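You operate a simulated robot arm through the tools that you are given. There is no shell and no other tool. Be economical: measure what you need, move in short steps, check, and stop when the job is done.

The job below is to be done with a simulated robot arm. You get a single attempt, and the scene is never put back.

Task
Fetch the yellow cup and set it on the end of the steel bench by the winding machine. Take the small green film roll and put it on the shelf 25. Take the white felt pad and put it in the small black bucket. Fetch the black cable plug and set it in the grey bin with a handle. Fetch the white cup and set it on the top of the air pump. Take the yellow grease tub and put it on the folding table. Take the steel block from the top of the rewind table and put it on the folding table. Do these in any order. Set down upright: yellow cup, white cup, steel block.

It is judged by the outcome, as a careful person would: the job done as asked, and still so three seconds after it is handed in. It fails if anything else is knocked over, pushed out of place, dropped, spilled or broken.

Robot
A 7-joint arm with a three-finger gripper on a trunk, on a base that drives. Base frame: it is fixed to the floor where the robot stands at the start and does not move with it; the origin is under the middle of the robot, x ahead of it, y to its left, z up. Units: mm, rad, N and s.
With the tool pointing down near the work surface it reaches from about 100 to 880 mm from the robot's upright axis, wherever it stands. Its first joint turns from -2.897 to 2.897 rad. Places, roughly: black cable plug (4x4x7 cm) [-4000, 3300, 900]; end of the steel bench by the winding machine [700, -1000, 700]; folding table [-1700, 3000, 700]; grey bin with a handle (15x19x8 cm) [-1700, 2800, 800]; shelf 25 [-800, -5700, 1500]; small black bucket (20x19x18 cm) [-4100, 4400, 1000]; small green film roll (6x6x6 cm) [600, -1100, 700]; steel block [-4000, 1750, 750]; top of the air pump [-4100, 4400, 900]; white cup (7x7x7 cm) [-3900, 2700, 800]; white felt pad (7x5x3 cm) [-4000, 4700, 900]; yellow cup (7x7x7 cm) [500, -100, 1000]; yellow grease tub [-4000, 2500, 750]. Payload 2.94 kg.
Tool frame: the origin (TCP) lies between the finger pads and is the grasp point; the fingertips stand 30 mm ahead of it; z points along the fingers, y is the line along which they close. Largest opening 132 mm; the body of the gripper starts 107 mm behind the TCP.
Orientation is told as [roll, pitch, yaw] about the base's x, y, z axes, in that order, counted from this pose: with the fingers straight down and closing along the base's y, the tool's x points along the base's -x, its y along +y and its z along -z.

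Tools
- The arm moves only by the tool arm_command. Its argument "plan" is a list of rows, each a list of 7 numbers: the finger opening in mm, from 0 to 132, then the shift along the tool's x, y, z in units of 200 mm (1.0 is 200 mm), then the turn, a rotation vector about the tool's x, y, z in units of 120 degrees (1.0 is 120 degrees). In form: [[claw, tx, ty, tz, wx, wy, wz], ...]. A call has 1 to 10 rows; each row is the pose to reach, as a shift and turn from the pose commanded when the call began, along the tool's axes at that moment. A call with a number of a shift or a turn outside -1 to 1 is refused whole. Each row takes 0.2 s and may step no farther than 50 mm and 0.15 rad from the row before; otherwise, or with a gripper value out of range, the whole call is refused. A pose out of reach is approached as far as the arm can. The call stops where the force on the tool passes 40 N (or 10 N more than at its start, if that is more) or the arm is blocked; 0.2 s more then pass. Each finger halts on what it meets, pressing with about 38 N; the grip force reading is that of the motor and also rises with nothing between the fingers. The clock runs only during rows and for 0.2 s after the last one: add rows that repeat a pose to give the fingers time. The reply holds the time, the measured pose of the TCP, the force on the tool along the base axes, the opening and the grip force, in the units named above and with some noise, with the torque about the TCP (base axes, N m) and any sound that the robot's microphone picked up.
- Cameras (640 x 400 px; columns grow to the right, rows downward): "scene" is now at [27.1, 128.5, 1751.3]; the picture's right is [-0.72, -0.69, 0.00], its down [-0.49, 0.51, -0.71] and it looks along [0.49, -0.51, -0.71] (base axes); focal length 261 px, centre (320, 200). "wrist" rides on the gripper at [72, 3, -144] in the tool frame; the picture's right is [-0.04, 1.00, 0.00], its down [-0.88, -0.04, -0.48] and it looks along [-0.48, -0.02, 0.88] (tool axes); focal length 256 px, centre (320, 200). There is no depth. A picture from a camera that has moved, and an enlarged one, comes with that camera's place and axes in the base frame and with its lens.
- get_image(camera): a new picture of that camera. The clock stands still meanwhile.
- slide_trunk(by): slides the trunk up (or, below 0, down) by that many mm; the arm and the scene camera ride with it, the base frame stays. It gives what a move gives, with no picture.
- base_move(legs): drives the robot by 1 to 6 legs, each [ahead, left, turn to the left] in mm, mm and rad, along the robot's own axes; the way and the turn of a leg run together, so that a leg with both is an arc; at most 1500 mm and 3.142 rad a leg. The arm and the cameras ride along, it lands a little off, and it stops where it bumps. It gives what a move gives.
- pan_tilt(pan, tilt): turns the head with the scene camera to pan (to the left, within 2.496 rad either way) and tilt (down, from -0.506 to 1.204), counted from straight ahead of the robot. It gives what a move gives.
- inspect(camera, box): a new picture of the part [left, top, right, bottom] of that camera's present view, enlarged. The clock stands still meanwhile.
- sign_off(): hands the job in; it is judged then, once.

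Work in short steps. Places have to be worked out from the pictures, the camera data and where the tool is seen: move nearer, look again, correct. Check each grasp and each placing, and mend what went wrong. You have 207 turns and 184 pictures in all, those below and enlarged ones among them. Open the gripper and draw the arm clear of the work before you hand the job in, unless the task says otherwise; then end with one line.

The tools are called after "Request:" as name(argument=value, ...) on one line, values as JSON. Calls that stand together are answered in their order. arm_command: Moves the arm, as the interface text tells. Its arguments: {"type":"object","properties":{"plan":{"type":"array","items":{"type":"array","items":{"type":"number"}}}},"required":["plan"]} The other tools are called the same way: slide_trunk (by) slides the trunk up or down; base_move (legs) drives the base; pan_tilt (pan, tilt) turns the head that bears the scene camera; get_image (camera) takes a picture; inspect (camera, box) takes an enlarged picture of a part of a camera's view; sign_off () hands the job in.

At the start:

```text
time_s: 0.0
tcp_pos: [308.2, -390.7, 1266.1]
tool_rot: [0.0, 0.001, 0.0]
contact_force: [0.3, 0.5, -0.5]
torque: [-0.01, 0.0, -0.02]
grip_width: 131.8
finger_force: 0.0
trunk travel left (down, up): [-250.0, 290.0]
robot x, y, heading: [5.0, -1.6, 0.004]
head pan, tilt: [-0.803, 0.784]
```

scene: 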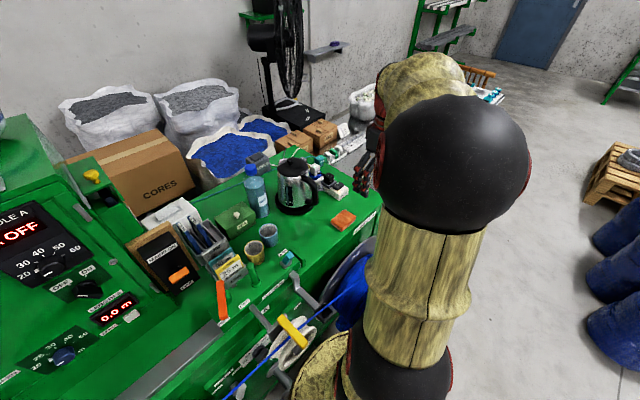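
wrist: 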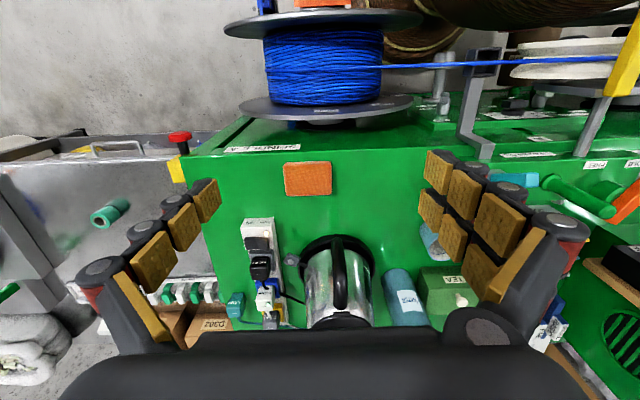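

I'll look closer at the winding machine's table to find the yellow cup and the green roll.

Request:
inspect(camera="scene", box=[160, 140, 400, 290])

Request:
inspect(camera="wrist", box=[0, 100, 320, 300])

```text
2.67 times, centred on (280, 215) of scene
camera zoom: at [27.1, 128.5, 1751.3], right [-0.72, -0.69, 0.0], down [-0.49, 0.51, -0.71], along [0.49, -0.51, -0.71], focal length 695 px, centre (427, 160)
```

zoom: 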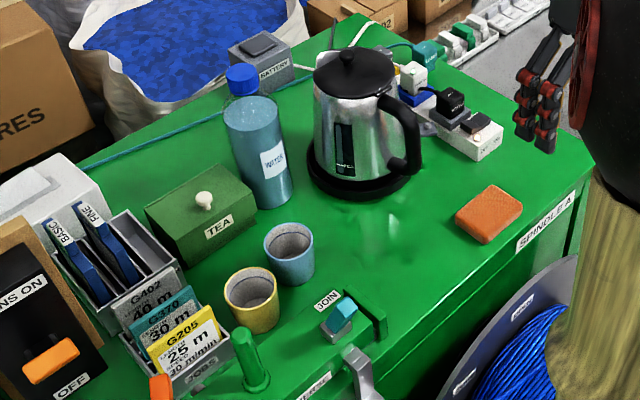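

```text
2.00 times, centred on (160, 200) of wrist
camera zoom: at [234.5, -388.4, 1409.2], right [0.04, 1.0, 0.0], down [0.88, -0.04, 0.48], along [0.48, -0.02, -0.88], focal length 512 px, centre (640, 200)
```

zoom: 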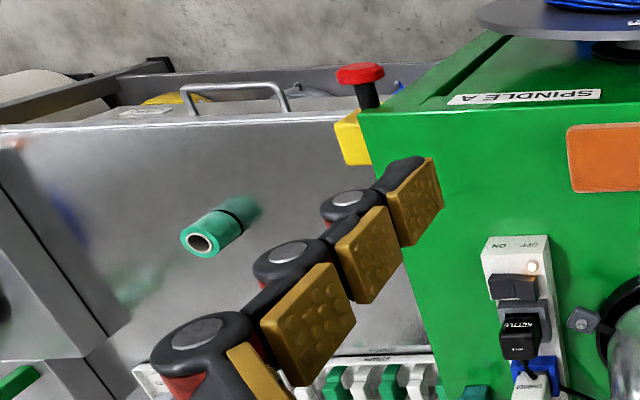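

The yellow cup stands at about (530,-80), with the blue cup beside it toward -y, so the fingers should close roughly along x. I'll move the tool over, turning it about 73°, then look.

Request:
arm_command(plan=[[132, 0, 0.11, 0, 0, 0, 0.068], [132, 0, 0.22, 0, 0, 0, 0.136], [132, 0, 0.33, 0, 0, 0, 0.204], [132, 0, 0.44, 0, 0, 0, 0.272], [132, 0, 0.55, 0, 0, 0, 0.34], [132, 0, 0.66, 0, 0, 0, 0.408], [132, 0, 0.77, 0, 0, 0, 0.476], [132, 0, 0.88, 0, 0, 0, 0.544], [132, 0, 0.99, 0, 0, 0, 0.61]])

```text
time_s: 2.0
tcp_pos: [306.7, -193.4, 1265.6]
tool_rot: [0.001, -0.001, -1.279]
contact_force: [-0.9, -0.2, -0.5]
torque: [-0.01, -0.01, -0.04]
grip_width: 131.9
finger_force: 0.0
trunk travel left (down, up): [-250.0, 290.0]
robot x, y, heading: [-1.8, 0.8, 0.001]
head pan, tilt: [-0.803, 0.784]
```

Rotation is as wanted. Next I move over the cups (still high) and look with the wrist camera.

Request:
arm_command(plan=[[132, 0.04, 0.24, 0, 0, 0, 0], [132, 0.08, 0.48, 0, 0, 0, 0], [132, 0.12, 0.72, 0, 0, 0, 0], [132, 0.16, 0.95, 0, 0, 0, 0]])

Request:
get_image(camera="wrist")

Request:
get_image(camera="scene")

```text
time_s: 3.0
tcp_pos: [481.3, -104.7, 1265.2]
tool_rot: [-0.004, 0.0, -1.277]
contact_force: [0.5, 0.2, -0.9]
torque: [0.0, 0.04, -0.01]
grip_width: 131.9
finger_force: 0.1
trunk travel left (down, up): [-250.0, 290.0]
robot x, y, heading: [-0.1, -0.7, -0.003]
head pan, tilt: [-0.803, 0.784]
```

```text
179 pictures are left
camera wrist: at [464.1, -35.1, 1409.6], right [0.97, 0.25, 0.0], down [0.22, -0.85, 0.48], along [0.12, -0.46, -0.88], focal length 256 px, centre (320, 200)
```

wrist: 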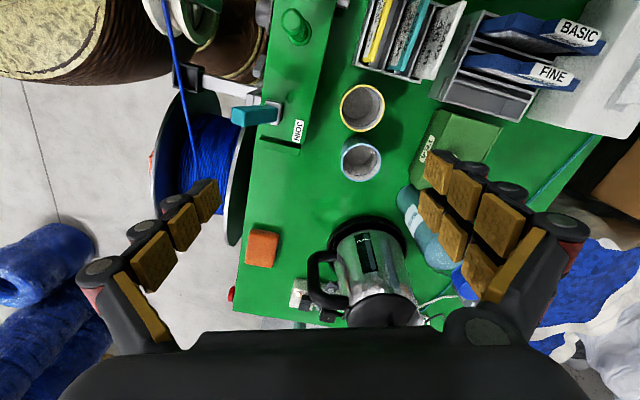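

```text
178 pictures are left
camera scene: at [28.4, 128.9, 1751.2], right [-0.72, -0.69, 0.0], down [-0.49, 0.51, -0.71], along [0.49, -0.51, -0.71], focal length 261 px, centre (320, 200)
```

scene: 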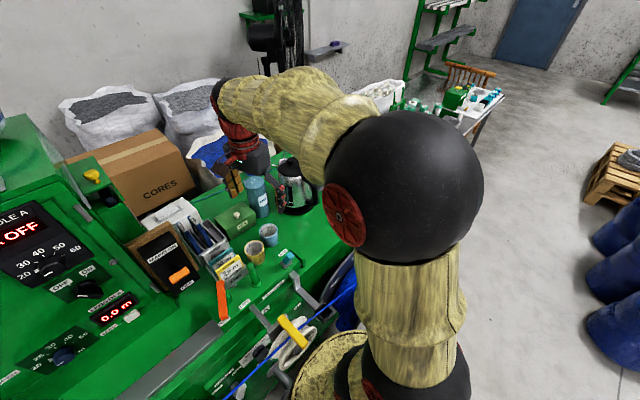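

Triangulated: yellow cup rim at ≈(538,-80,1015), base ≈945. I move above it with a narrower opening, descend partway and check.

Request:
arm_command(plan=[[105, 0.018, 0.15, 0, 0, 0, 0], [105, 0.036, 0.307, 0, 0, 0, 0], [105, 0.036, 0.307, 0.24, 0, 0, 0], [105, 0.036, 0.307, 0.48, 0, 0, 0], [105, 0.036, 0.307, 0.72, 0, 0, 0], [105, 0.036, 0.307, 0.92, 0, 0, 0]])

Request:
get_image(camera="wrist")

```text
time_s: 4.4
tcp_pos: [537.5, -81.1, 1080.3]
tool_rot: [0.002, 0.0, -1.277]
contact_force: [-0.8, -1.4, 0.2]
torque: [-0.02, 0.0, -0.02]
grip_width: 104.9
finger_force: 0.1
trunk travel left (down, up): [-250.0, 290.0]
robot x, y, heading: [-0.8, 0.1, -0.002]
head pan, tilt: [-0.803, 0.784]
```

```text
177 pictures are left
camera wrist: at [519.2, -11.5, 1224.5], right [0.97, 0.25, 0.0], down [0.22, -0.85, 0.48], along [0.12, -0.46, -0.88], focal length 256 px, centre (320, 200)
```

wrist: 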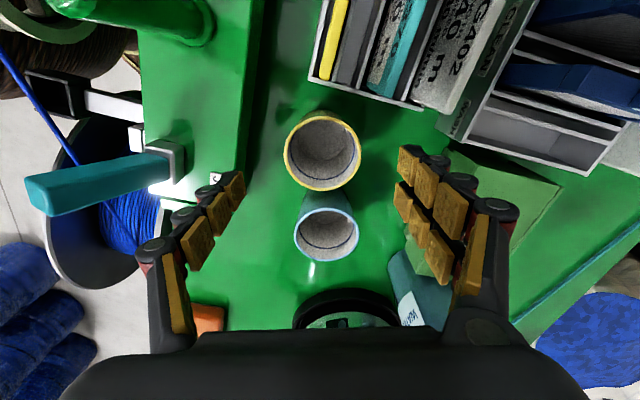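

Aligned; a few mm shift to +y, then down to z≈988 and close.

Request:
arm_command(plan=[[105, 0.02, 0, 0.15, 0, 0, 0], [105, 0.02, 0, 0.3, 0, 0, 0], [105, 0.02, 0, 0.46, 0, 0, 0], [55, 0.02, 0, 0.46, 0, 0, 0], [55, 0.02, 0, 0.46, 0, 0, 0], [55, 0.02, 0, 0.46, 0, 0, 0], [55, 0.02, 0, 0.46, 0, 0, 0]])

Request:
get_image(camera="wrist")

```text
time_s: 6.0
tcp_pos: [535.5, -76.9, 988.6]
tool_rot: [0.0, 0.0, -1.278]
contact_force: [-0.3, 1.2, 1.5]
torque: [-0.03, 0.06, -0.01]
grip_width: 59.4
finger_force: 21.8
trunk travel left (down, up): [-250.0, 290.0]
robot x, y, heading: [2.2, 0.3, 0.001]
head pan, tilt: [-0.803, 0.784]
```

```text
176 pictures are left
camera wrist: at [516.3, -7.3, 1132.9], right [0.97, 0.25, 0.0], down [0.22, -0.85, 0.48], along [0.12, -0.46, -0.88], focal length 256 px, centre (320, 200)
```

wrist: 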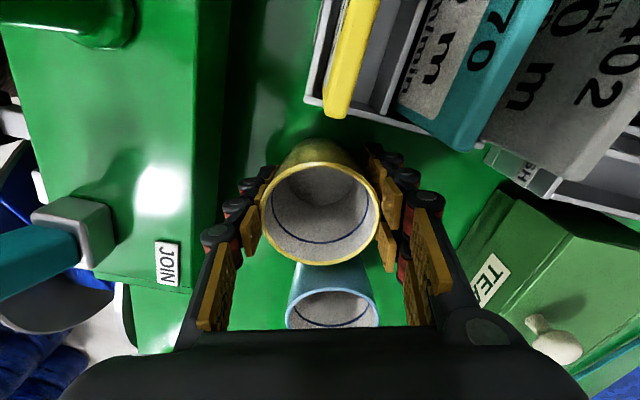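

Gripped at 59 mm. Lifting straight up by 200 mm and checking.

Request:
arm_command(plan=[[50, 0, 0, -0.1, 0, 0, 0], [50, 0, 0, -0.3, 0, 0, 0], [50, 0, 0, -0.5, 0, 0, 0], [50, 0, 0, -0.75, 0, 0, 0], [50, 0, 0, -1, 0, 0, 0]])

Request:
get_image(camera="wrist")

Request:
pan_tilt(pan=-1.2, tilt=0.5)

Request:
get_image(camera="scene")

```text
time_s: 7.2
tcp_pos: [534.9, -79.8, 1189.0]
tool_rot: [0.0, -0.001, -1.276]
contact_force: [-0.1, 0.2, -1.3]
torque: [0.02, -0.03, -0.01]
grip_width: 61.1
finger_force: 38.0
trunk travel left (down, up): [-250.0, 290.0]
robot x, y, heading: [-4.2, -1.4, 0.001]
head pan, tilt: [-0.803, 0.784]
```

```text
175 pictures are left
camera wrist: at [516.4, -9.7, 1332.3], right [0.97, 0.25, 0.0], down [0.22, -0.85, 0.48], along [0.12, -0.46, -0.88], focal length 256 px, centre (320, 200)
```

wrist: 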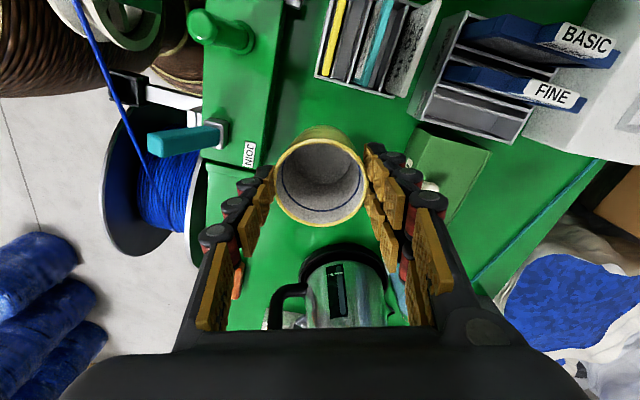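

```text
time_s: 8.1
tcp_pos: [535.4, -79.4, 1188.0]
tool_rot: [-0.001, -0.001, -1.279]
contact_force: [0.2, -0.9, -0.4]
torque: [-0.02, -0.04, 0.0]
grip_width: 61.2
finger_force: 38.0
trunk travel left (down, up): [-250.0, 290.0]
robot x, y, heading: [-3.2, 2.0, 0.001]
head pan, tilt: [-1.201, 0.499]
```

```text
174 pictures are left
camera scene: at [3.9, 102.4, 1776.0], right [-0.93, -0.36, 0.0], down [-0.17, 0.45, -0.88], along [0.32, -0.82, -0.48], focal length 261 px, centre (320, 200)
```

scene: 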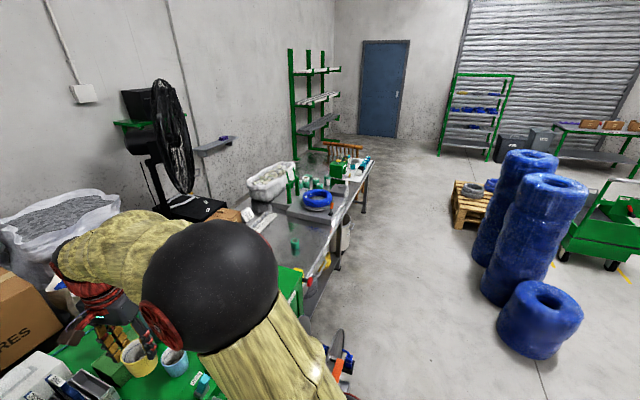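

Cup held. Now I look round to see the floor behind and the rest of the room before driving.

Request:
pan_tilt(pan=-2.3, tilt=0.5)

Request:
get_image(camera="scene")

Request:
pan_tilt(pan=2.3, tilt=0.4)

Request:
get_image(camera="scene")

```text
time_s: 9.4
tcp_pos: [536.1, -80.2, 1187.5]
tool_rot: [0.002, 0.0, -1.278]
contact_force: [0.2, 0.0, -1.5]
torque: [-0.02, 0.01, 0.02]
grip_width: 61.2
finger_force: 38.5
trunk travel left (down, up): [-250.0, 290.0]
robot x, y, heading: [2.1, 1.1, -0.002]
head pan, tilt: [-2.3, 0.499]
```

```text
173 pictures are left
camera scene: at [-89.7, 119.4, 1776.1], right [-0.75, 0.67, 0.0], down [0.32, 0.36, -0.88], along [-0.58, -0.66, -0.48], focal length 261 px, centre (320, 200)
```

scene: 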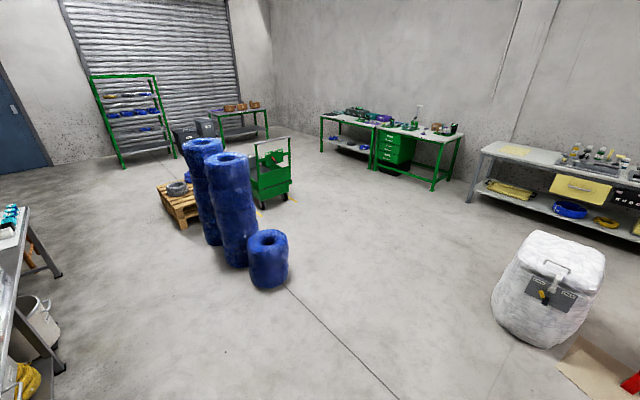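

```text
time_s: 13.1
tcp_pos: [534.8, -79.3, 1188.7]
tool_rot: [0.001, -0.001, -1.278]
contact_force: [-0.4, 0.4, -0.9]
torque: [-0.03, -0.02, -0.01]
grip_width: 61.2
finger_force: 37.8
trunk travel left (down, up): [-250.0, 290.0]
robot x, y, heading: [-2.2, -3.1, -0.003]
head pan, tilt: [2.3, 0.4]
```

```text
172 pictures are left
camera scene: at [-90.9, 256.3, 1785.2], right [0.75, 0.67, 0.0], down [0.26, -0.29, -0.92], along [-0.61, 0.69, -0.39], focal length 261 px, centre (320, 200)
```

scene: 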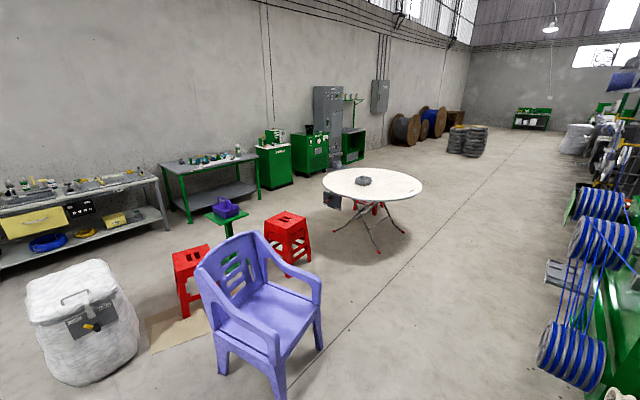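

Clear behind. Raise and retract the arm, then drive back and to the right toward the steel bench.

Request:
arm_command(plan=[[50, 0, 0, -0.25, 0, 0, 0], [50, 0, 0, -0.45, 0, 0, 0], [50, 0.07, -0.22, -0.45, 0, 0, 0], [50, 0.14, -0.44, -0.45, 0, 0, 0], [50, 0.21, -0.66, -0.45, 0, 0, 0], [50, 0.28, -0.88, -0.45, 0, 0, 0]])

Request:
pan_tilt(pan=-1.0, tilt=0.7)

Request:
base_move(legs=[[-280, 0, 0], [0, -1000, 0]])

Request:
get_image(camera="scene")

Request:
get_image(camera="wrist")

```text
time_s: 14.5
tcp_pos: [347.2, -76.1, 1282.5]
tool_rot: [0.002, -0.003, -1.278]
contact_force: [-0.3, -0.1, -1.5]
torque: [0.0, -0.04, 0.0]
grip_width: 61.3
finger_force: 38.3
trunk travel left (down, up): [-250.0, 290.0]
robot x, y, heading: [-4.1, -0.4, -0.002]
head pan, tilt: [2.3, 0.4]
```

```text
time_s: 17.3
tcp_pos: [349.6, -75.5, 1280.2]
tool_rot: [0.0, 0.0, -1.277]
contact_force: [0.3, 0.3, -1.2]
torque: [-0.02, 0.0, 0.02]
grip_width: 61.2
finger_force: 37.3
trunk travel left (down, up): [-250.0, 290.0]
robot x, y, heading: [-1.8, -1.8, -0.001]
head pan, tilt: [-1.0, 0.7]
```

```text
time_s: 24.0
tcp_pos: [67.9, -1080.3, 1280.7]
tool_rot: [0.0, 0.0, -1.281]
contact_force: [-0.7, 0.1, -1.1]
torque: [0.01, 0.01, 0.01]
grip_width: 61.0
finger_force: 37.8
trunk travel left (down, up): [-250.0, 290.0]
robot x, y, heading: [-279.1, -1003.9, -0.004]
head pan, tilt: [-1.0, 0.7]
```

```text
171 pictures are left
camera scene: at [-263.3, -888.0, 1758.3], right [-0.84, -0.54, 0.0], down [-0.35, 0.54, -0.76], along [0.41, -0.65, -0.64], focal length 261 px, centre (320, 200)
```

scene: 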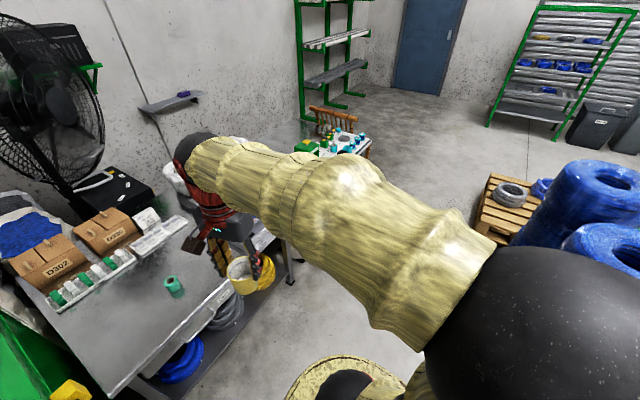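

```text
170 pictures are left
camera wrist: at [50.0, -1011.4, 1424.3], right [0.97, 0.24, 0.0], down [0.21, -0.85, 0.48], along [0.12, -0.46, -0.88], focal length 256 px, centre (320, 200)
```

wrist: 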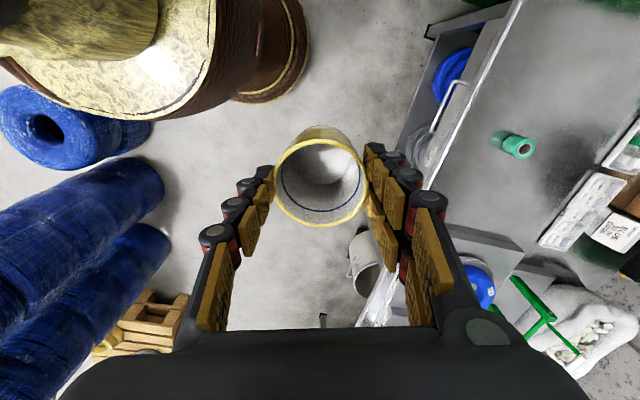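

The bench end is clear and the film roll stands upright near (640,-1100). I drive forward 300 mm, tool over the floor in front of the bench.

Request:
base_move(legs=[[300, 0, 0]])

Request:
pan_tilt(pan=-0.3, tilt=0.9)

Request:
get_image(camera="wrist")

Request:
get_image(camera="scene")

```text
time_s: 26.1
tcp_pos: [372.1, -1080.2, 1279.7]
tool_rot: [-0.001, 0.0, -1.277]
contact_force: [0.6, 0.5, -0.8]
torque: [-0.05, 0.04, -0.03]
grip_width: 61.2
finger_force: 38.2
trunk travel left (down, up): [-250.0, 290.0]
robot x, y, heading: [21.2, -1006.3, 0.001]
head pan, tilt: [-1.0, 0.7]
```

```text
time_s: 27.1
tcp_pos: [370.6, -1078.8, 1280.2]
tool_rot: [0.0, 0.0, -1.277]
contact_force: [0.3, -0.1, -1.1]
torque: [0.01, 0.0, 0.0]
grip_width: 60.8
finger_force: 38.4
trunk travel left (down, up): [-250.0, 290.0]
robot x, y, heading: [25.8, -1005.1, -0.001]
head pan, tilt: [-0.3, 0.901]
```

```text
169 pictures are left
camera wrist: at [352.7, -1010.1, 1424.2], right [0.97, 0.25, 0.0], down [0.22, -0.85, 0.48], along [0.12, -0.46, -0.88], focal length 256 px, centre (320, 200)
```

wrist: 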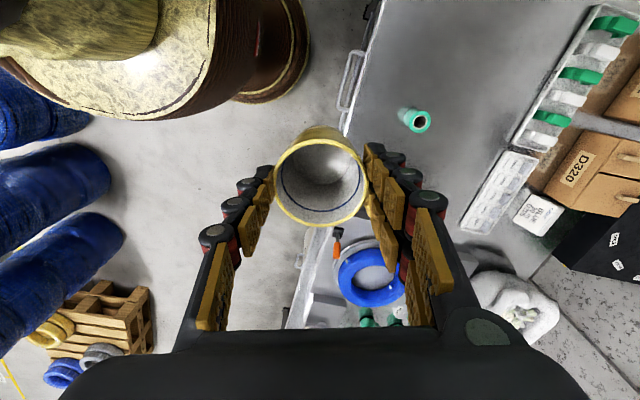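

```text
168 pictures are left
camera scene: at [64.8, -839.2, 1742.2], right [-0.3, -0.96, 0.0], down [-0.75, 0.23, -0.62], along [0.59, -0.18, -0.78], focal length 261 px, centre (320, 200)
```

scene: 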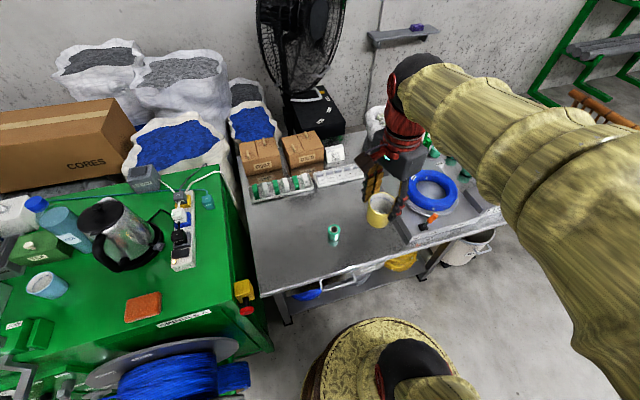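

Roll top is at ≈(631,-1075,760), so the bench is ≈700. I'll bring the cup over a free spot at (640,-930), first to z≈980.

Request:
arm_command(plan=[[50, 0.032, 0.15, 0.15, 0, 0, 0], [50, 0.064, 0.3, 0.3, 0, 0, 0], [50, 0.096, 0.45, 0.45, 0, 0, 0], [50, 0.128, 0.6, 0.6, 0, 0, 0], [50, 0.161, 0.75, 0.75, 0, 0, 0]])

Request:
arm_command(plan=[[50, 0.032, 0.15, 0.15, 0, 0, 0], [50, 0.064, 0.3, 0.3, 0, 0, 0], [50, 0.096, 0.45, 0.45, 0, 0, 0], [50, 0.128, 0.6, 0.6, 0, 0, 0], [50, 0.161, 0.75, 0.75, 0, 0, 0]])

Request:
arm_command(plan=[[50, 0, 0, 0.2, 0, 0, 0], [50, 0, 0, 0.4, 0, 0, 0], [50, 0, 0, 0.6, 0, 0, 0], [50, 0, 0, 0.8, 0, 0, 0]])

Request:
get_image(camera="wrist")

Request:
get_image(camera="scene")

```text
time_s: 28.4
tcp_pos: [504.7, -1006.8, 1129.2]
tool_rot: [-0.001, -0.001, -1.277]
contact_force: [0.8, -0.7, -2.0]
torque: [0.01, 0.03, 0.01]
grip_width: 61.0
finger_force: 37.9
trunk travel left (down, up): [-250.0, 290.0]
robot x, y, heading: [19.1, -1006.8, -0.003]
head pan, tilt: [-0.3, 0.901]
```

```text
time_s: 29.6
tcp_pos: [639.7, -930.8, 979.0]
tool_rot: [0.001, 0.001, -1.278]
contact_force: [0.3, 0.1, -1.1]
torque: [0.0, 0.05, -0.06]
grip_width: 61.1
finger_force: 38.6
trunk travel left (down, up): [-250.0, 290.0]
robot x, y, heading: [22.1, -1004.7, 0.006]
head pan, tilt: [-0.3, 0.901]
```

```text
time_s: 30.6
tcp_pos: [639.4, -931.0, 820.0]
tool_rot: [0.0, 0.001, -1.278]
contact_force: [-0.1, -1.2, -0.6]
torque: [0.0, 0.07, 0.02]
grip_width: 61.2
finger_force: 37.8
trunk travel left (down, up): [-250.0, 290.0]
robot x, y, heading: [21.9, -1002.1, -0.006]
head pan, tilt: [-0.3, 0.901]
```

```text
167 pictures are left
camera wrist: at [620.7, -861.2, 962.5], right [0.97, 0.25, 0.0], down [0.22, -0.85, 0.48], along [0.12, -0.46, -0.88], focal length 256 px, centre (320, 200)
```

wrist: 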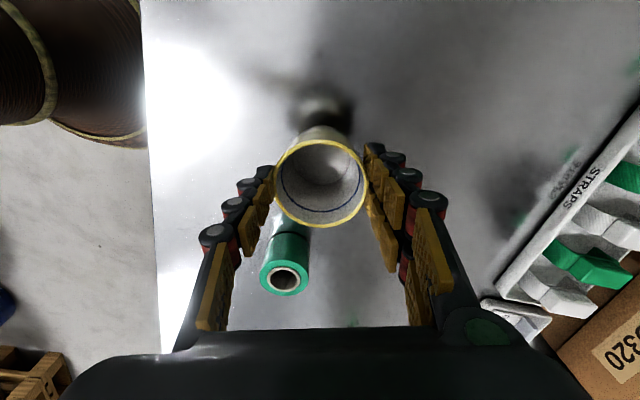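

```text
166 pictures are left
camera scene: at [65.9, -839.0, 1742.1], right [-0.3, -0.96, 0.0], down [-0.75, 0.23, -0.62], along [0.59, -0.18, -0.78], focal length 261 px, centre (320, 200)
```

scene: 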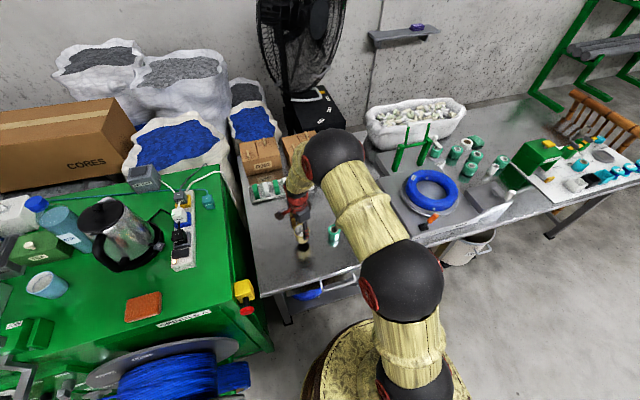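

Descend gently in 4–5 mm steps to feel the bench.

Request:
arm_command(plan=[[50, 0, 0, 0.15, 0, 0, 0], [50, 0, 0, 0.28, 0, 0, 0], [50, 0, 0, 0.3, 0, 0, 0], [50, 0, 0, 0.32, 0, 0, 0], [50, 0, 0, 0.34, 0, 0, 0], [50, 0, 0, 0.36, 0, 0, 0]])

Request:
get_image(camera="wrist")

```text
time_s: 31.6
tcp_pos: [644.9, -931.2, 761.7]
tool_rot: [0.014, 0.0, -1.276]
contact_force: [-3.4, -0.2, 20.9]
torque: [0.04, -0.28, 0.02]
grip_width: 60.6
finger_force: 32.6
trunk travel left (down, up): [-250.0, 290.0]
robot x, y, heading: [21.5, -1005.2, 0.001]
head pan, tilt: [-0.3, 0.901]
stopped in row 5: the force on the tool passed its limit at 43 N (the readings are from after the stop); the commanded pose is now the measured one
```

```text
165 pictures are left
camera wrist: at [625.5, -860.7, 905.5], right [0.97, 0.25, 0.01], down [0.21, -0.85, 0.48], along [0.13, -0.46, -0.88], focal length 256 px, centre (320, 200)
```

wrist: 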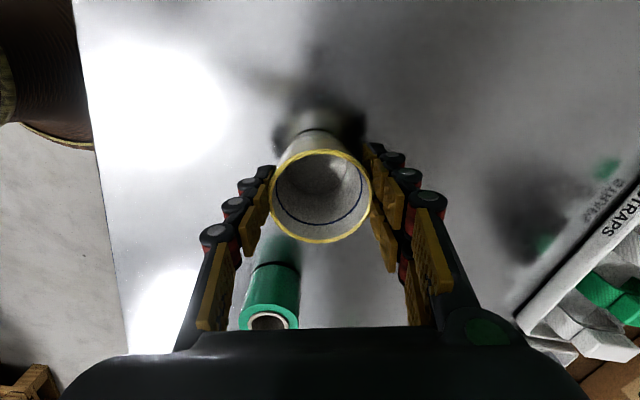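

Contact with the bench (20 N). Ease up 2 mm, then open the fingers.

Request:
arm_command(plan=[[55, 0, 0, -0.01, 0, 0, 0], [70, 0, 0, -0.01, 0, 0, 0], [90, 0, 0, -0.01, 0, 0, 0], [90, 0, 0, -0.01, 0, 0, 0]])

Request:
get_image(camera="wrist")

```text
time_s: 32.6
tcp_pos: [644.4, -930.8, 760.3]
tool_rot: [0.007, -0.001, -1.278]
contact_force: [-0.1, 0.2, 0.1]
torque: [0.04, 0.0, 0.02]
grip_width: 90.2
finger_force: 0.1
trunk travel left (down, up): [-250.0, 290.0]
robot x, y, heading: [21.1, -1005.6, 0.001]
head pan, tilt: [-0.3, 0.901]
```

```text
164 pictures are left
camera wrist: at [624.5, -860.9, 904.7], right [0.97, 0.25, 0.01], down [0.21, -0.85, 0.48], along [0.12, -0.46, -0.88], focal length 256 px, centre (320, 200)
```

wrist: 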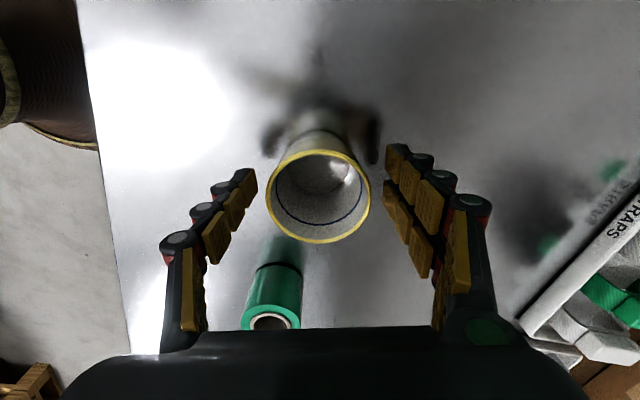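

Yellow cup stands upright on the bench. Now up 150 and across to above the film roll.

Request:
arm_command(plan=[[100, 0, 0, -0.25, 0, 0, 0], [100, 0, 0, -0.5, 0, 0, 0], [100, 0, 0, -0.75, 0, 0, 0], [100, -0.22, -0.085, -0.75, 0, 0, 0], [100, -0.44, -0.17, -0.75, 0, 0, 0], [100, -0.665, -0.253, -0.75, 0, 0, 0]])

Request:
get_image(camera="wrist")

```text
time_s: 34.0
tcp_pos: [635.1, -1071.5, 911.4]
tool_rot: [0.009, -0.003, -1.276]
contact_force: [0.1, 0.4, 0.0]
torque: [-0.02, 0.0, 0.01]
grip_width: 100.0
finger_force: 0.0
trunk travel left (down, up): [-250.0, 290.0]
robot x, y, heading: [23.5, -1002.9, 0.0]
head pan, tilt: [-0.3, 0.901]
```

```text
163 pictures are left
camera wrist: at [615.0, -1002.5, 1054.5], right [0.97, 0.25, 0.01], down [0.22, -0.85, 0.48], along [0.13, -0.46, -0.88], focal length 256 px, centre (320, 200)
```

wrist: 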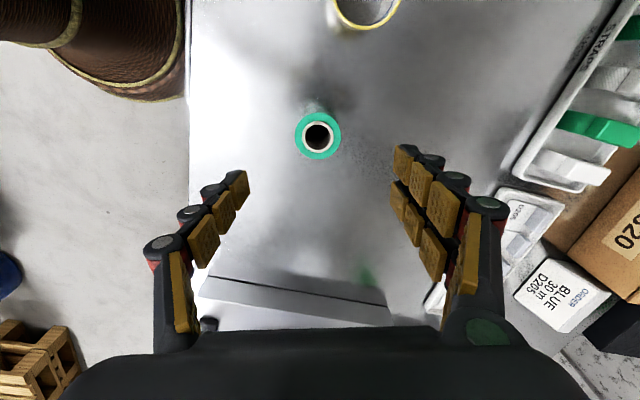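

Aligned over the roll. Before choosing the grasp, I look at the far rack (shelf 25) to see how it must be put in.

Request:
pan_tilt(pan=-1.75, tilt=0.15)

Request:
get_image(camera="scene")

Request:
inspect(camera="scene", box=[270, 100, 370, 200])

```text
time_s: 35.6
tcp_pos: [634.4, -1070.6, 911.3]
tool_rot: [0.009, -0.002, -1.277]
contact_force: [-0.8, 0.7, -0.3]
torque: [-0.03, 0.0, 0.01]
grip_width: 100.0
finger_force: 0.1
trunk travel left (down, up): [-250.0, 290.0]
robot x, y, heading: [20.7, -1002.7, -0.002]
head pan, tilt: [-1.751, 0.15]
```

```text
162 pictures are left
camera scene: at [-23.5, -908.1, 1808.4], right [-0.98, 0.18, 0.0], down [0.03, 0.15, -0.99], along [-0.18, -0.97, -0.15], focal length 261 px, centre (320, 200)
```

scene: 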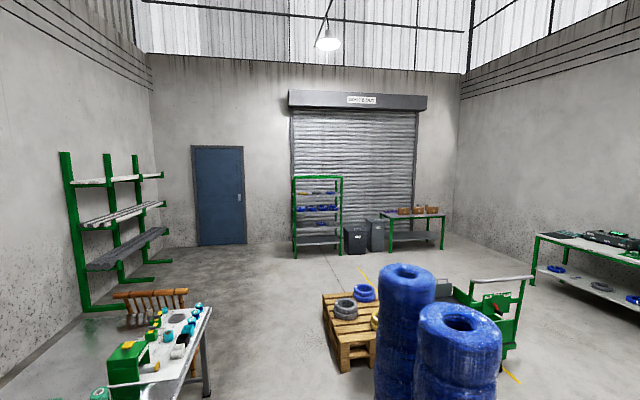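

```text
4.00 times, centred on (320, 150) of scene
camera zoom: at [-23.5, -908.1, 1808.4], right [-0.98, 0.18, 0.0], down [0.03, 0.15, -0.99], along [-0.18, -0.97, -0.15], focal length 1043 px, centre (320, 400)
```

zoom: 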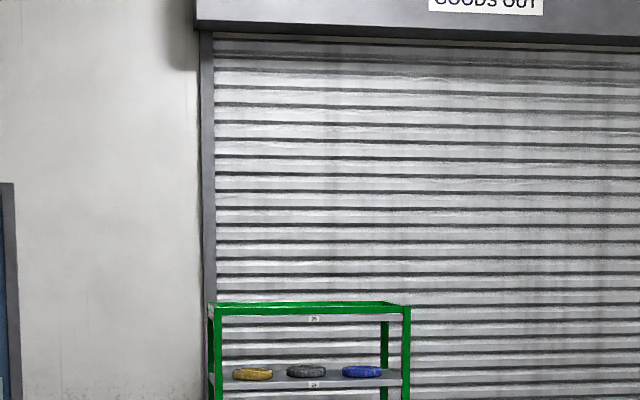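

The top shelf carries the upper label; zoom in on it to confirm "25".

Request:
inspect(camera="scene", box=[285, 165, 355, 260])

Request:
inspect(camera="scene", box=[305, 172, 335, 200])

```text
4.21 times, centred on (320, 212) of scene
camera zoom: at [-23.5, -908.1, 1808.4], right [-0.98, 0.18, 0.0], down [0.03, 0.15, -0.99], along [-0.18, -0.97, -0.15], focal length 1098 px, centre (320, 147)
```

zoom: 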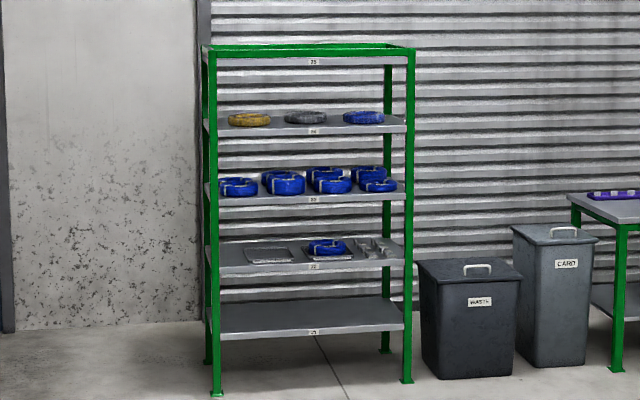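

```text
14.29 times, centred on (320, 186) of scene
camera zoom: at [-23.5, -908.1, 1808.4], right [-0.98, 0.18, 0.0], down [0.03, 0.15, -0.99], along [-0.18, -0.97, -0.15], focal length 3724 px, centre (320, 400)
```

zoom: 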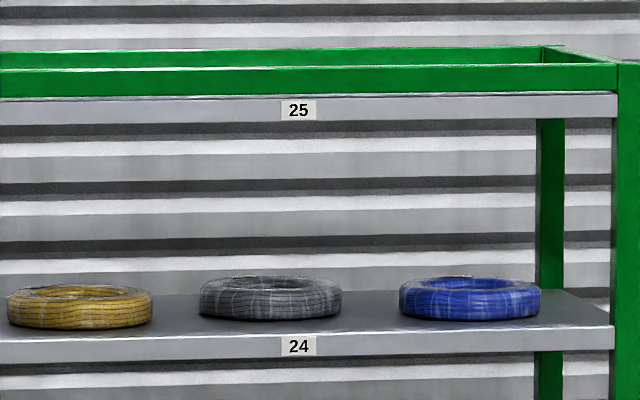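

Shelf 25 is the top shelf and open from above, so a straight-down grasp works. Descend on the roll and grip it.

Request:
arm_command(plan=[[90, 0, 0, 0.25, 0, 0, 0], [90, 0, 0, 0.5, 0, 0, 0], [90, 0, 0, 0.7, 0, 0, 0], [90, 0, 0, 0.77, 0, 0, 0], [40, 0, 0, 0.77, 0, 0, 0], [40, 0, 0, 0.77, 0, 0, 0], [40, 0, 0, 0.77, 0, 0, 0], [40, 0, 0, 0.77, 0, 0, 0]])

Request:
arm_command(plan=[[35, 0, 0, -0.1, 0, 0, 0], [35, 0, 0, -0.3, 0, 0, 0], [35, 0, 0, -0.5, 0, 0, 0], [35, 0, 0, -0.75, 0, 0, 0], [35, 0, 0, -1, 0, 0, 0]])

Request:
get_image(camera="wrist")

```text
time_s: 37.4
tcp_pos: [634.1, -1072.8, 756.5]
tool_rot: [0.008, -0.003, -1.278]
contact_force: [-0.2, 0.5, 0.6]
torque: [0.02, 0.04, -0.01]
grip_width: 54.3
finger_force: 29.6
trunk travel left (down, up): [-250.0, 290.0]
robot x, y, heading: [23.0, -1004.4, -0.001]
head pan, tilt: [-1.751, 0.15]
```

```text
time_s: 38.6
tcp_pos: [630.5, -1071.7, 954.6]
tool_rot: [0.007, -0.002, -1.278]
contact_force: [-0.1, -0.9, -1.7]
torque: [-0.03, -0.03, 0.01]
grip_width: 54.0
finger_force: 38.6
trunk travel left (down, up): [-250.0, 290.0]
robot x, y, heading: [23.7, -1003.0, 0.005]
head pan, tilt: [-1.751, 0.15]
```

```text
158 pictures are left
camera wrist: at [612.0, -1000.8, 1098.0], right [0.97, 0.25, 0.01], down [0.21, -0.85, 0.48], along [0.12, -0.46, -0.88], focal length 256 px, centre (320, 200)
```

wrist: 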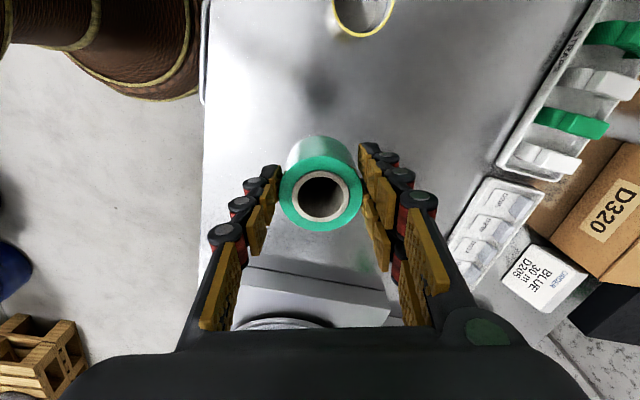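

Roll held. Retract and raise, then head down to the rack: turn right and drive along x≈-50.

Request:
arm_command(plan=[[35, 0.038, -0.124, -0.16, 0, 0, 0], [35, 0.076, -0.248, -0.32, 0, 0, 0], [35, 0.114, -0.372, -0.48, 0, 0, 0], [35, 0.152, -0.496, -0.64, 0, 0, 0], [35, 0.19, -0.62, -0.8, 0, 0, 0]])

Request:
arm_command(plan=[[35, 0.038, -0.124, -0.16, 0, 0, 0], [35, 0.076, -0.248, -0.32, 0, 0, 0], [35, 0.114, -0.372, -0.48, 0, 0, 0], [35, 0.152, -0.496, -0.64, 0, 0, 0], [35, 0.19, -0.62, -0.8, 0, 0, 0]])

Request:
base_move(legs=[[-80, 0, 0], [0, 0, -1.571]])

Request:
pan_tilt(pan=0, tilt=0.5)

Request:
get_image(camera="scene")

```text
time_s: 39.8
tcp_pos: [498.7, -1071.1, 1115.1]
tool_rot: [0.008, -0.003, -1.276]
contact_force: [0.0, -0.2, -1.7]
torque: [0.0, -0.01, 0.0]
grip_width: 54.2
finger_force: 38.3
trunk travel left (down, up): [-250.0, 290.0]
robot x, y, heading: [18.6, -1003.7, 0.003]
head pan, tilt: [-1.751, 0.15]
```

```text
time_s: 41.0
tcp_pos: [368.3, -1073.4, 1274.8]
tool_rot: [0.009, -0.001, -1.277]
contact_force: [-0.3, -0.3, -0.7]
torque: [0.02, 0.01, -0.02]
grip_width: 54.0
finger_force: 37.1
trunk travel left (down, up): [-250.0, 290.0]
robot x, y, heading: [22.8, -1004.2, 0.005]
head pan, tilt: [-1.751, 0.15]
```

```text
time_s: 45.9
tcp_pos: [-126.7, -1351.7, 1276.1]
tool_rot: [0.008, -0.003, -2.851]
contact_force: [-0.1, -0.4, 0.3]
torque: [-0.03, 0.0, 0.02]
grip_width: 53.9
finger_force: 37.8
trunk travel left (down, up): [-250.0, 290.0]
robot x, y, heading: [-55.6, -1002.3, -1.578]
head pan, tilt: [-1.751, 0.15]
```

```text
time_s: 47.7
tcp_pos: [-125.1, -1350.8, 1275.1]
tool_rot: [0.009, -0.002, -2.851]
contact_force: [0.1, -0.3, -1.8]
torque: [0.02, 0.0, -0.03]
grip_width: 54.1
finger_force: 38.2
trunk travel left (down, up): [-250.0, 290.0]
robot x, y, heading: [-55.4, -1003.9, -1.577]
head pan, tilt: [0.0, 0.499]
```

```text
157 pictures are left
camera scene: at [134.0, -1068.8, 1776.0], right [-1.0, 0.0, 0.0], down [0.0, 0.48, -0.88], along [0.0, -0.88, -0.48], focal length 261 px, centre (320, 200)
```

scene: 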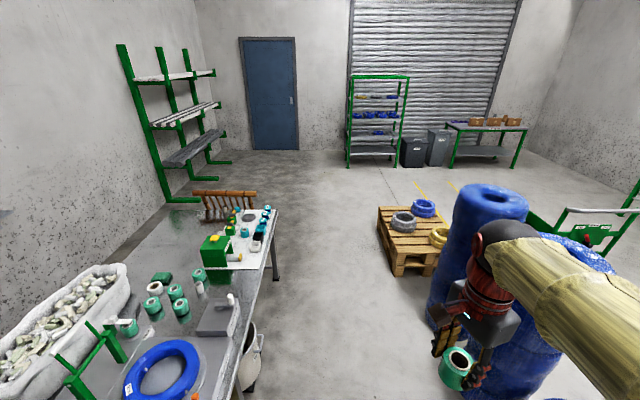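

Corridor is clear. Drive down past the pallet, then shift right in front of the rack.

Request:
base_move(legs=[[1200, 0, 0], [1200, 0, 0], [1200, 0, 0], [0, -760, 0]])

Request:
slide_trunk(by=285)

Request:
get_image(camera="scene")

Request:
get_image(camera="wrist")

```text
time_s: 68.8
tcp_pos: [-903.7, -4950.5, 1275.8]
tool_rot: [0.009, -0.002, -2.853]
contact_force: [0.5, -0.1, -0.3]
torque: [0.03, -0.03, -0.03]
grip_width: 53.5
finger_force: 37.4
trunk travel left (down, up): [-250.0, 290.0]
robot x, y, heading: [-833.5, -4601.8, -1.574]
head pan, tilt: [0.0, 0.499]
```

```text
time_s: 71.7
tcp_pos: [-902.3, -4950.4, 1560.6]
tool_rot: [0.008, -0.003, -2.854]
contact_force: [0.8, 1.2, -0.5]
torque: [-0.03, 0.0, -0.06]
grip_width: 53.6
finger_force: 37.6
trunk travel left (down, up): [-535.0, 5.0]
robot x, y, heading: [-831.9, -4606.9, -1.577]
head pan, tilt: [0.0, 0.499]
```

```text
156 pictures are left
camera scene: at [-642.0, -4669.3, 2060.9], right [-1.0, 0.01, 0.0], down [0.0, 0.48, -0.88], along [-0.01, -0.88, -0.48], focal length 261 px, centre (320, 200)
```

scene: 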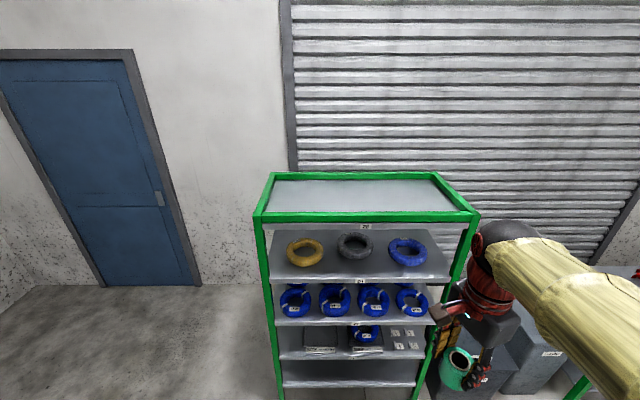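

```text
155 pictures are left
camera wrist: at [-832.9, -4932.6, 1703.9], right [0.24, -0.97, 0.01], down [-0.85, -0.21, 0.48], along [-0.46, -0.12, -0.88], focal length 256 px, centre (320, 200)
```

wrist: 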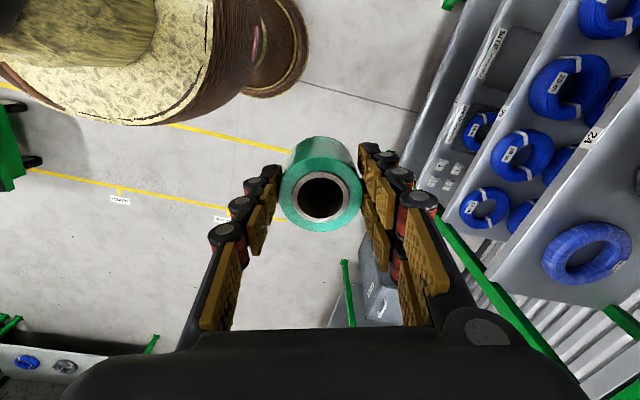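

Top shelf 25 is empty with a green rim. Raise the arm another 100 mm and drive nearer.

Request:
arm_command(plan=[[35, 0, 0, -0.2, 0, 0, 0], [35, 0, 0, -0.4, 0, 0, 0], [35, 0, 0, -0.5, 0, 0, 0]])

Request:
base_move(legs=[[350, 0, 0]])

Request:
pan_tilt(pan=0, tilt=0.8)

Request:
get_image(camera="scene")

Request:
get_image(camera="wrist")

```text
time_s: 72.5
tcp_pos: [-902.1, -4950.7, 1660.8]
tool_rot: [0.008, -0.004, -2.852]
contact_force: [-1.2, -0.1, -1.1]
torque: [-0.03, 0.01, -0.01]
grip_width: 53.7
finger_force: 37.9
trunk travel left (down, up): [-535.0, 5.0]
robot x, y, heading: [-832.3, -4603.6, -1.576]
head pan, tilt: [0.0, 0.499]
```

```text
time_s: 74.8
tcp_pos: [-902.4, -5299.9, 1660.8]
tool_rot: [0.007, -0.001, -2.853]
contact_force: [0.3, -1.0, -1.5]
torque: [0.02, -0.01, 0.0]
grip_width: 53.4
finger_force: 38.2
trunk travel left (down, up): [-535.0, 5.0]
robot x, y, heading: [-833.9, -4949.7, -1.576]
head pan, tilt: [0.0, 0.499]
```

```text
time_s: 75.6
tcp_pos: [-902.0, -5298.0, 1660.4]
tool_rot: [0.01, -0.004, -2.851]
contact_force: [-0.3, 0.6, -0.8]
torque: [0.05, -0.04, 0.01]
grip_width: 53.4
finger_force: 38.1
trunk travel left (down, up): [-535.0, 5.0]
robot x, y, heading: [-833.1, -4952.1, -1.573]
head pan, tilt: [0.0, 0.799]
```

```text
154 pictures are left
camera scene: at [-643.4, -5005.2, 2035.1], right [-1.0, 0.0, 0.0], down [0.0, 0.72, -0.7], along [0.0, -0.7, -0.72], focal length 261 px, centre (320, 200)
```

scene: 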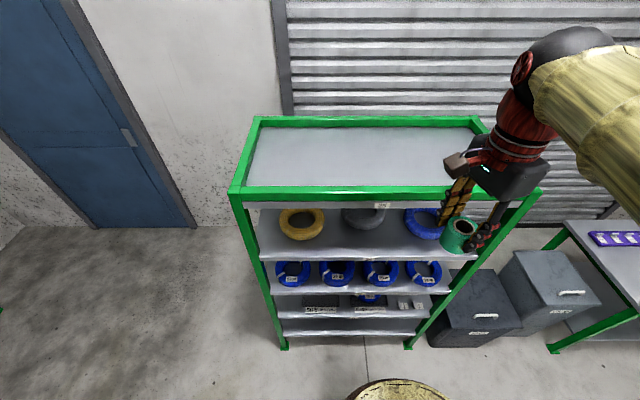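

```text
153 pictures are left
camera wrist: at [-832.8, -5279.1, 1805.1], right [0.24, -0.97, 0.01], down [-0.85, -0.21, 0.48], along [-0.46, -0.12, -0.88], focal length 256 px, centre (320, 200)
```

wrist: 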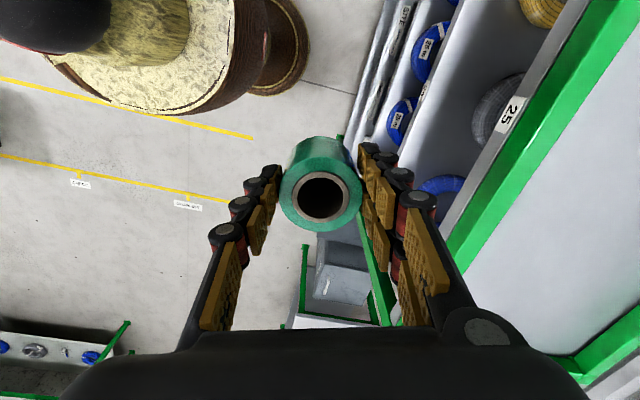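

Shelf label ≈ z 1472, front y≈-5531; interior centre ≈ (-840,-5750). Drive 150 nearer, then reach over.

Request:
base_move(legs=[[150, 0, 0]])

Request:
arm_command(plan=[[35, -0.06, 0.2, 0, 0, 0, 0], [35, -0.12, 0.4, 0, 0, 0, 0], [35, -0.18, 0.6, 0, 0, 0, 0], [35, -0.24, 0.8, 0, 0, 0, 0], [35, -0.3, 0.98, 0, 0, 0, 0]])

Request:
get_image(camera="scene")

Request:
get_image(camera="wrist")

```text
time_s: 77.0
tcp_pos: [-904.2, -5451.7, 1660.2]
tool_rot: [0.005, 0.0, -2.854]
contact_force: [0.2, -0.6, -0.9]
torque: [0.1, -0.02, 0.01]
grip_width: 53.7
finger_force: 38.7
trunk travel left (down, up): [-535.0, 5.0]
robot x, y, heading: [-832.1, -5102.8, -1.573]
head pan, tilt: [0.0, 0.799]
```

```text
time_s: 78.2
tcp_pos: [-905.0, -5657.0, 1662.4]
tool_rot: [0.004, 0.0, -2.851]
contact_force: [0.1, -1.4, -1.4]
torque: [0.07, -0.02, -0.01]
grip_width: 53.3
finger_force: 38.0
trunk travel left (down, up): [-535.0, 5.0]
robot x, y, heading: [-836.4, -5106.1, -1.577]
head pan, tilt: [0.0, 0.799]
```

```text
152 pictures are left
camera scene: at [-644.4, -5160.1, 2035.0], right [-1.0, 0.0, 0.0], down [0.0, 0.72, -0.7], along [0.0, -0.7, -0.72], focal length 261 px, centre (320, 200)
```

scene: 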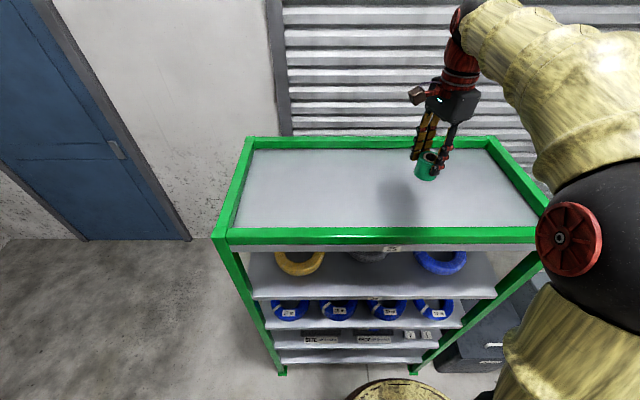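

```text
151 pictures are left
camera wrist: at [-835.3, -5640.1, 1806.9], right [0.24, -0.97, 0.01], down [-0.85, -0.21, 0.48], along [-0.46, -0.12, -0.88], focal length 256 px, centre (320, 200)
```

wrist: 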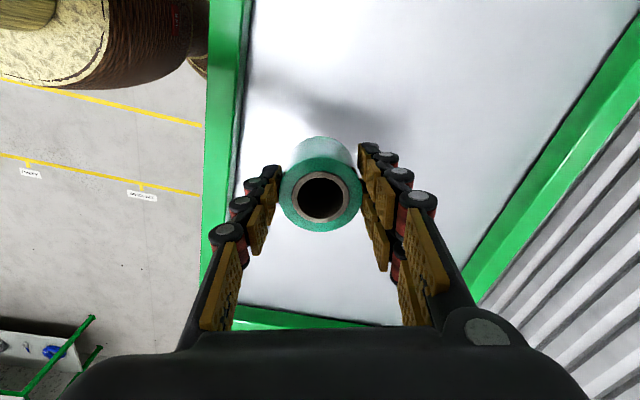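

Over the shelf interior. Shift a bit to the middle, descend to ~1575, then feel down.

Request:
arm_command(plan=[[35, 0.08, 0.155, 0, 0, 0, 0], [35, 0.167, 0.31, 0, 0, 0, 0], [35, 0.167, 0.31, 0.2, 0, 0, 0], [35, 0.167, 0.31, 0.4, 0, 0, 0]])

Request:
arm_command(plan=[[35, 0, 0, 0.04, 0, 0, 0], [35, 0, 0, 0.08, 0, 0, 0], [35, 0, 0, 0.12, 0, 0, 0], [35, 0, 0, 0.16, 0, 0, 0], [35, 0, 0, 0.2, 0, 0, 0], [35, 0, 0, 0.24, 0, 0, 0], [35, 0, 0, 0.28, 0, 0, 0], [35, 0, 0, 0.32, 0, 0, 0]])

Request:
get_image(camera="wrist")

```text
time_s: 79.2
tcp_pos: [-853.5, -5704.4, 1582.2]
tool_rot: [0.007, -0.002, -2.851]
contact_force: [-0.3, -0.5, -1.1]
torque: [0.03, -0.01, 0.01]
grip_width: 53.2
finger_force: 37.5
trunk travel left (down, up): [-535.0, 5.0]
robot x, y, heading: [-833.3, -5105.4, -1.575]
head pan, tilt: [0.0, 0.799]
```

```text
time_s: 80.9
tcp_pos: [-855.1, -5706.5, 1531.0]
tool_rot: [0.023, -0.006, -2.851]
contact_force: [0.9, 4.1, 11.7]
torque: [-0.03, -0.15, 0.04]
grip_width: 52.8
finger_force: 37.9
trunk travel left (down, up): [-535.0, 5.0]
robot x, y, heading: [-834.1, -5101.0, -1.576]
head pan, tilt: [0.0, 0.799]
stopped in row 8: the force on the tool passed its limit at 50 N (the readings are from after the stop); the commanded pose is now the measured one
```

```text
150 pictures are left
camera wrist: at [-785.1, -5686.9, 1673.8], right [0.24, -0.97, 0.02], down [-0.85, -0.2, 0.48], along [-0.46, -0.14, -0.88], focal length 256 px, centre (320, 200)
```

wrist: 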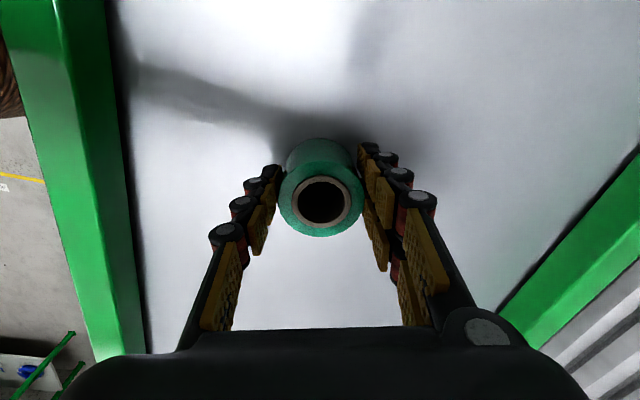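

Contact with the shelf at TCP 1531. Open and rise.

Request:
arm_command(plan=[[45, 0, 0, -0.01, 0, 0, 0], [65, 0, 0, -0.01, 0, 0, 0], [85, 0, 0, -0.01, 0, 0, 0], [85, 0, 0, -0.01, 0, 0, 0], [85, 0, 0, -0.2, 0, 0, 0], [85, 0, 0, -0.4, 0, 0, 0], [85, 0, 0, -0.6, 0, 0, 0], [85, 0, 0, -0.8, 0, 0, 0]])

Request:
get_image(camera="wrist")

```text
time_s: 82.7
tcp_pos: [-853.8, -5704.2, 1689.9]
tool_rot: [0.019, -0.006, -2.851]
contact_force: [-0.2, 0.1, -0.5]
torque: [-0.02, 0.01, 0.02]
grip_width: 85.1
finger_force: 0.0
trunk travel left (down, up): [-535.0, 5.0]
robot x, y, heading: [-828.1, -5099.2, -1.574]
head pan, tilt: [0.0, 0.799]
```

```text
149 pictures are left
camera wrist: at [-784.4, -5684.5, 1834.2], right [0.24, -0.97, 0.02], down [-0.85, -0.21, 0.48], along [-0.46, -0.13, -0.88], focal length 256 px, centre (320, 200)
```

wrist: 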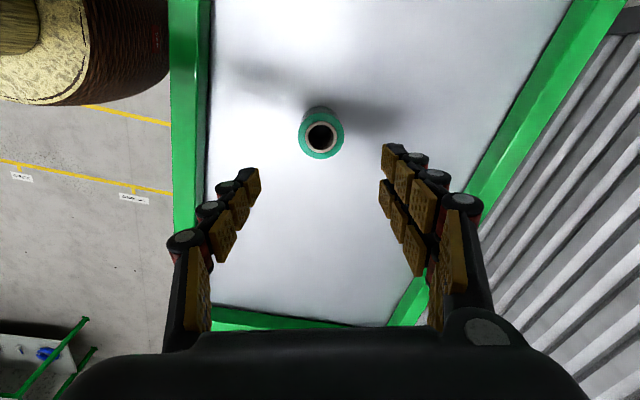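

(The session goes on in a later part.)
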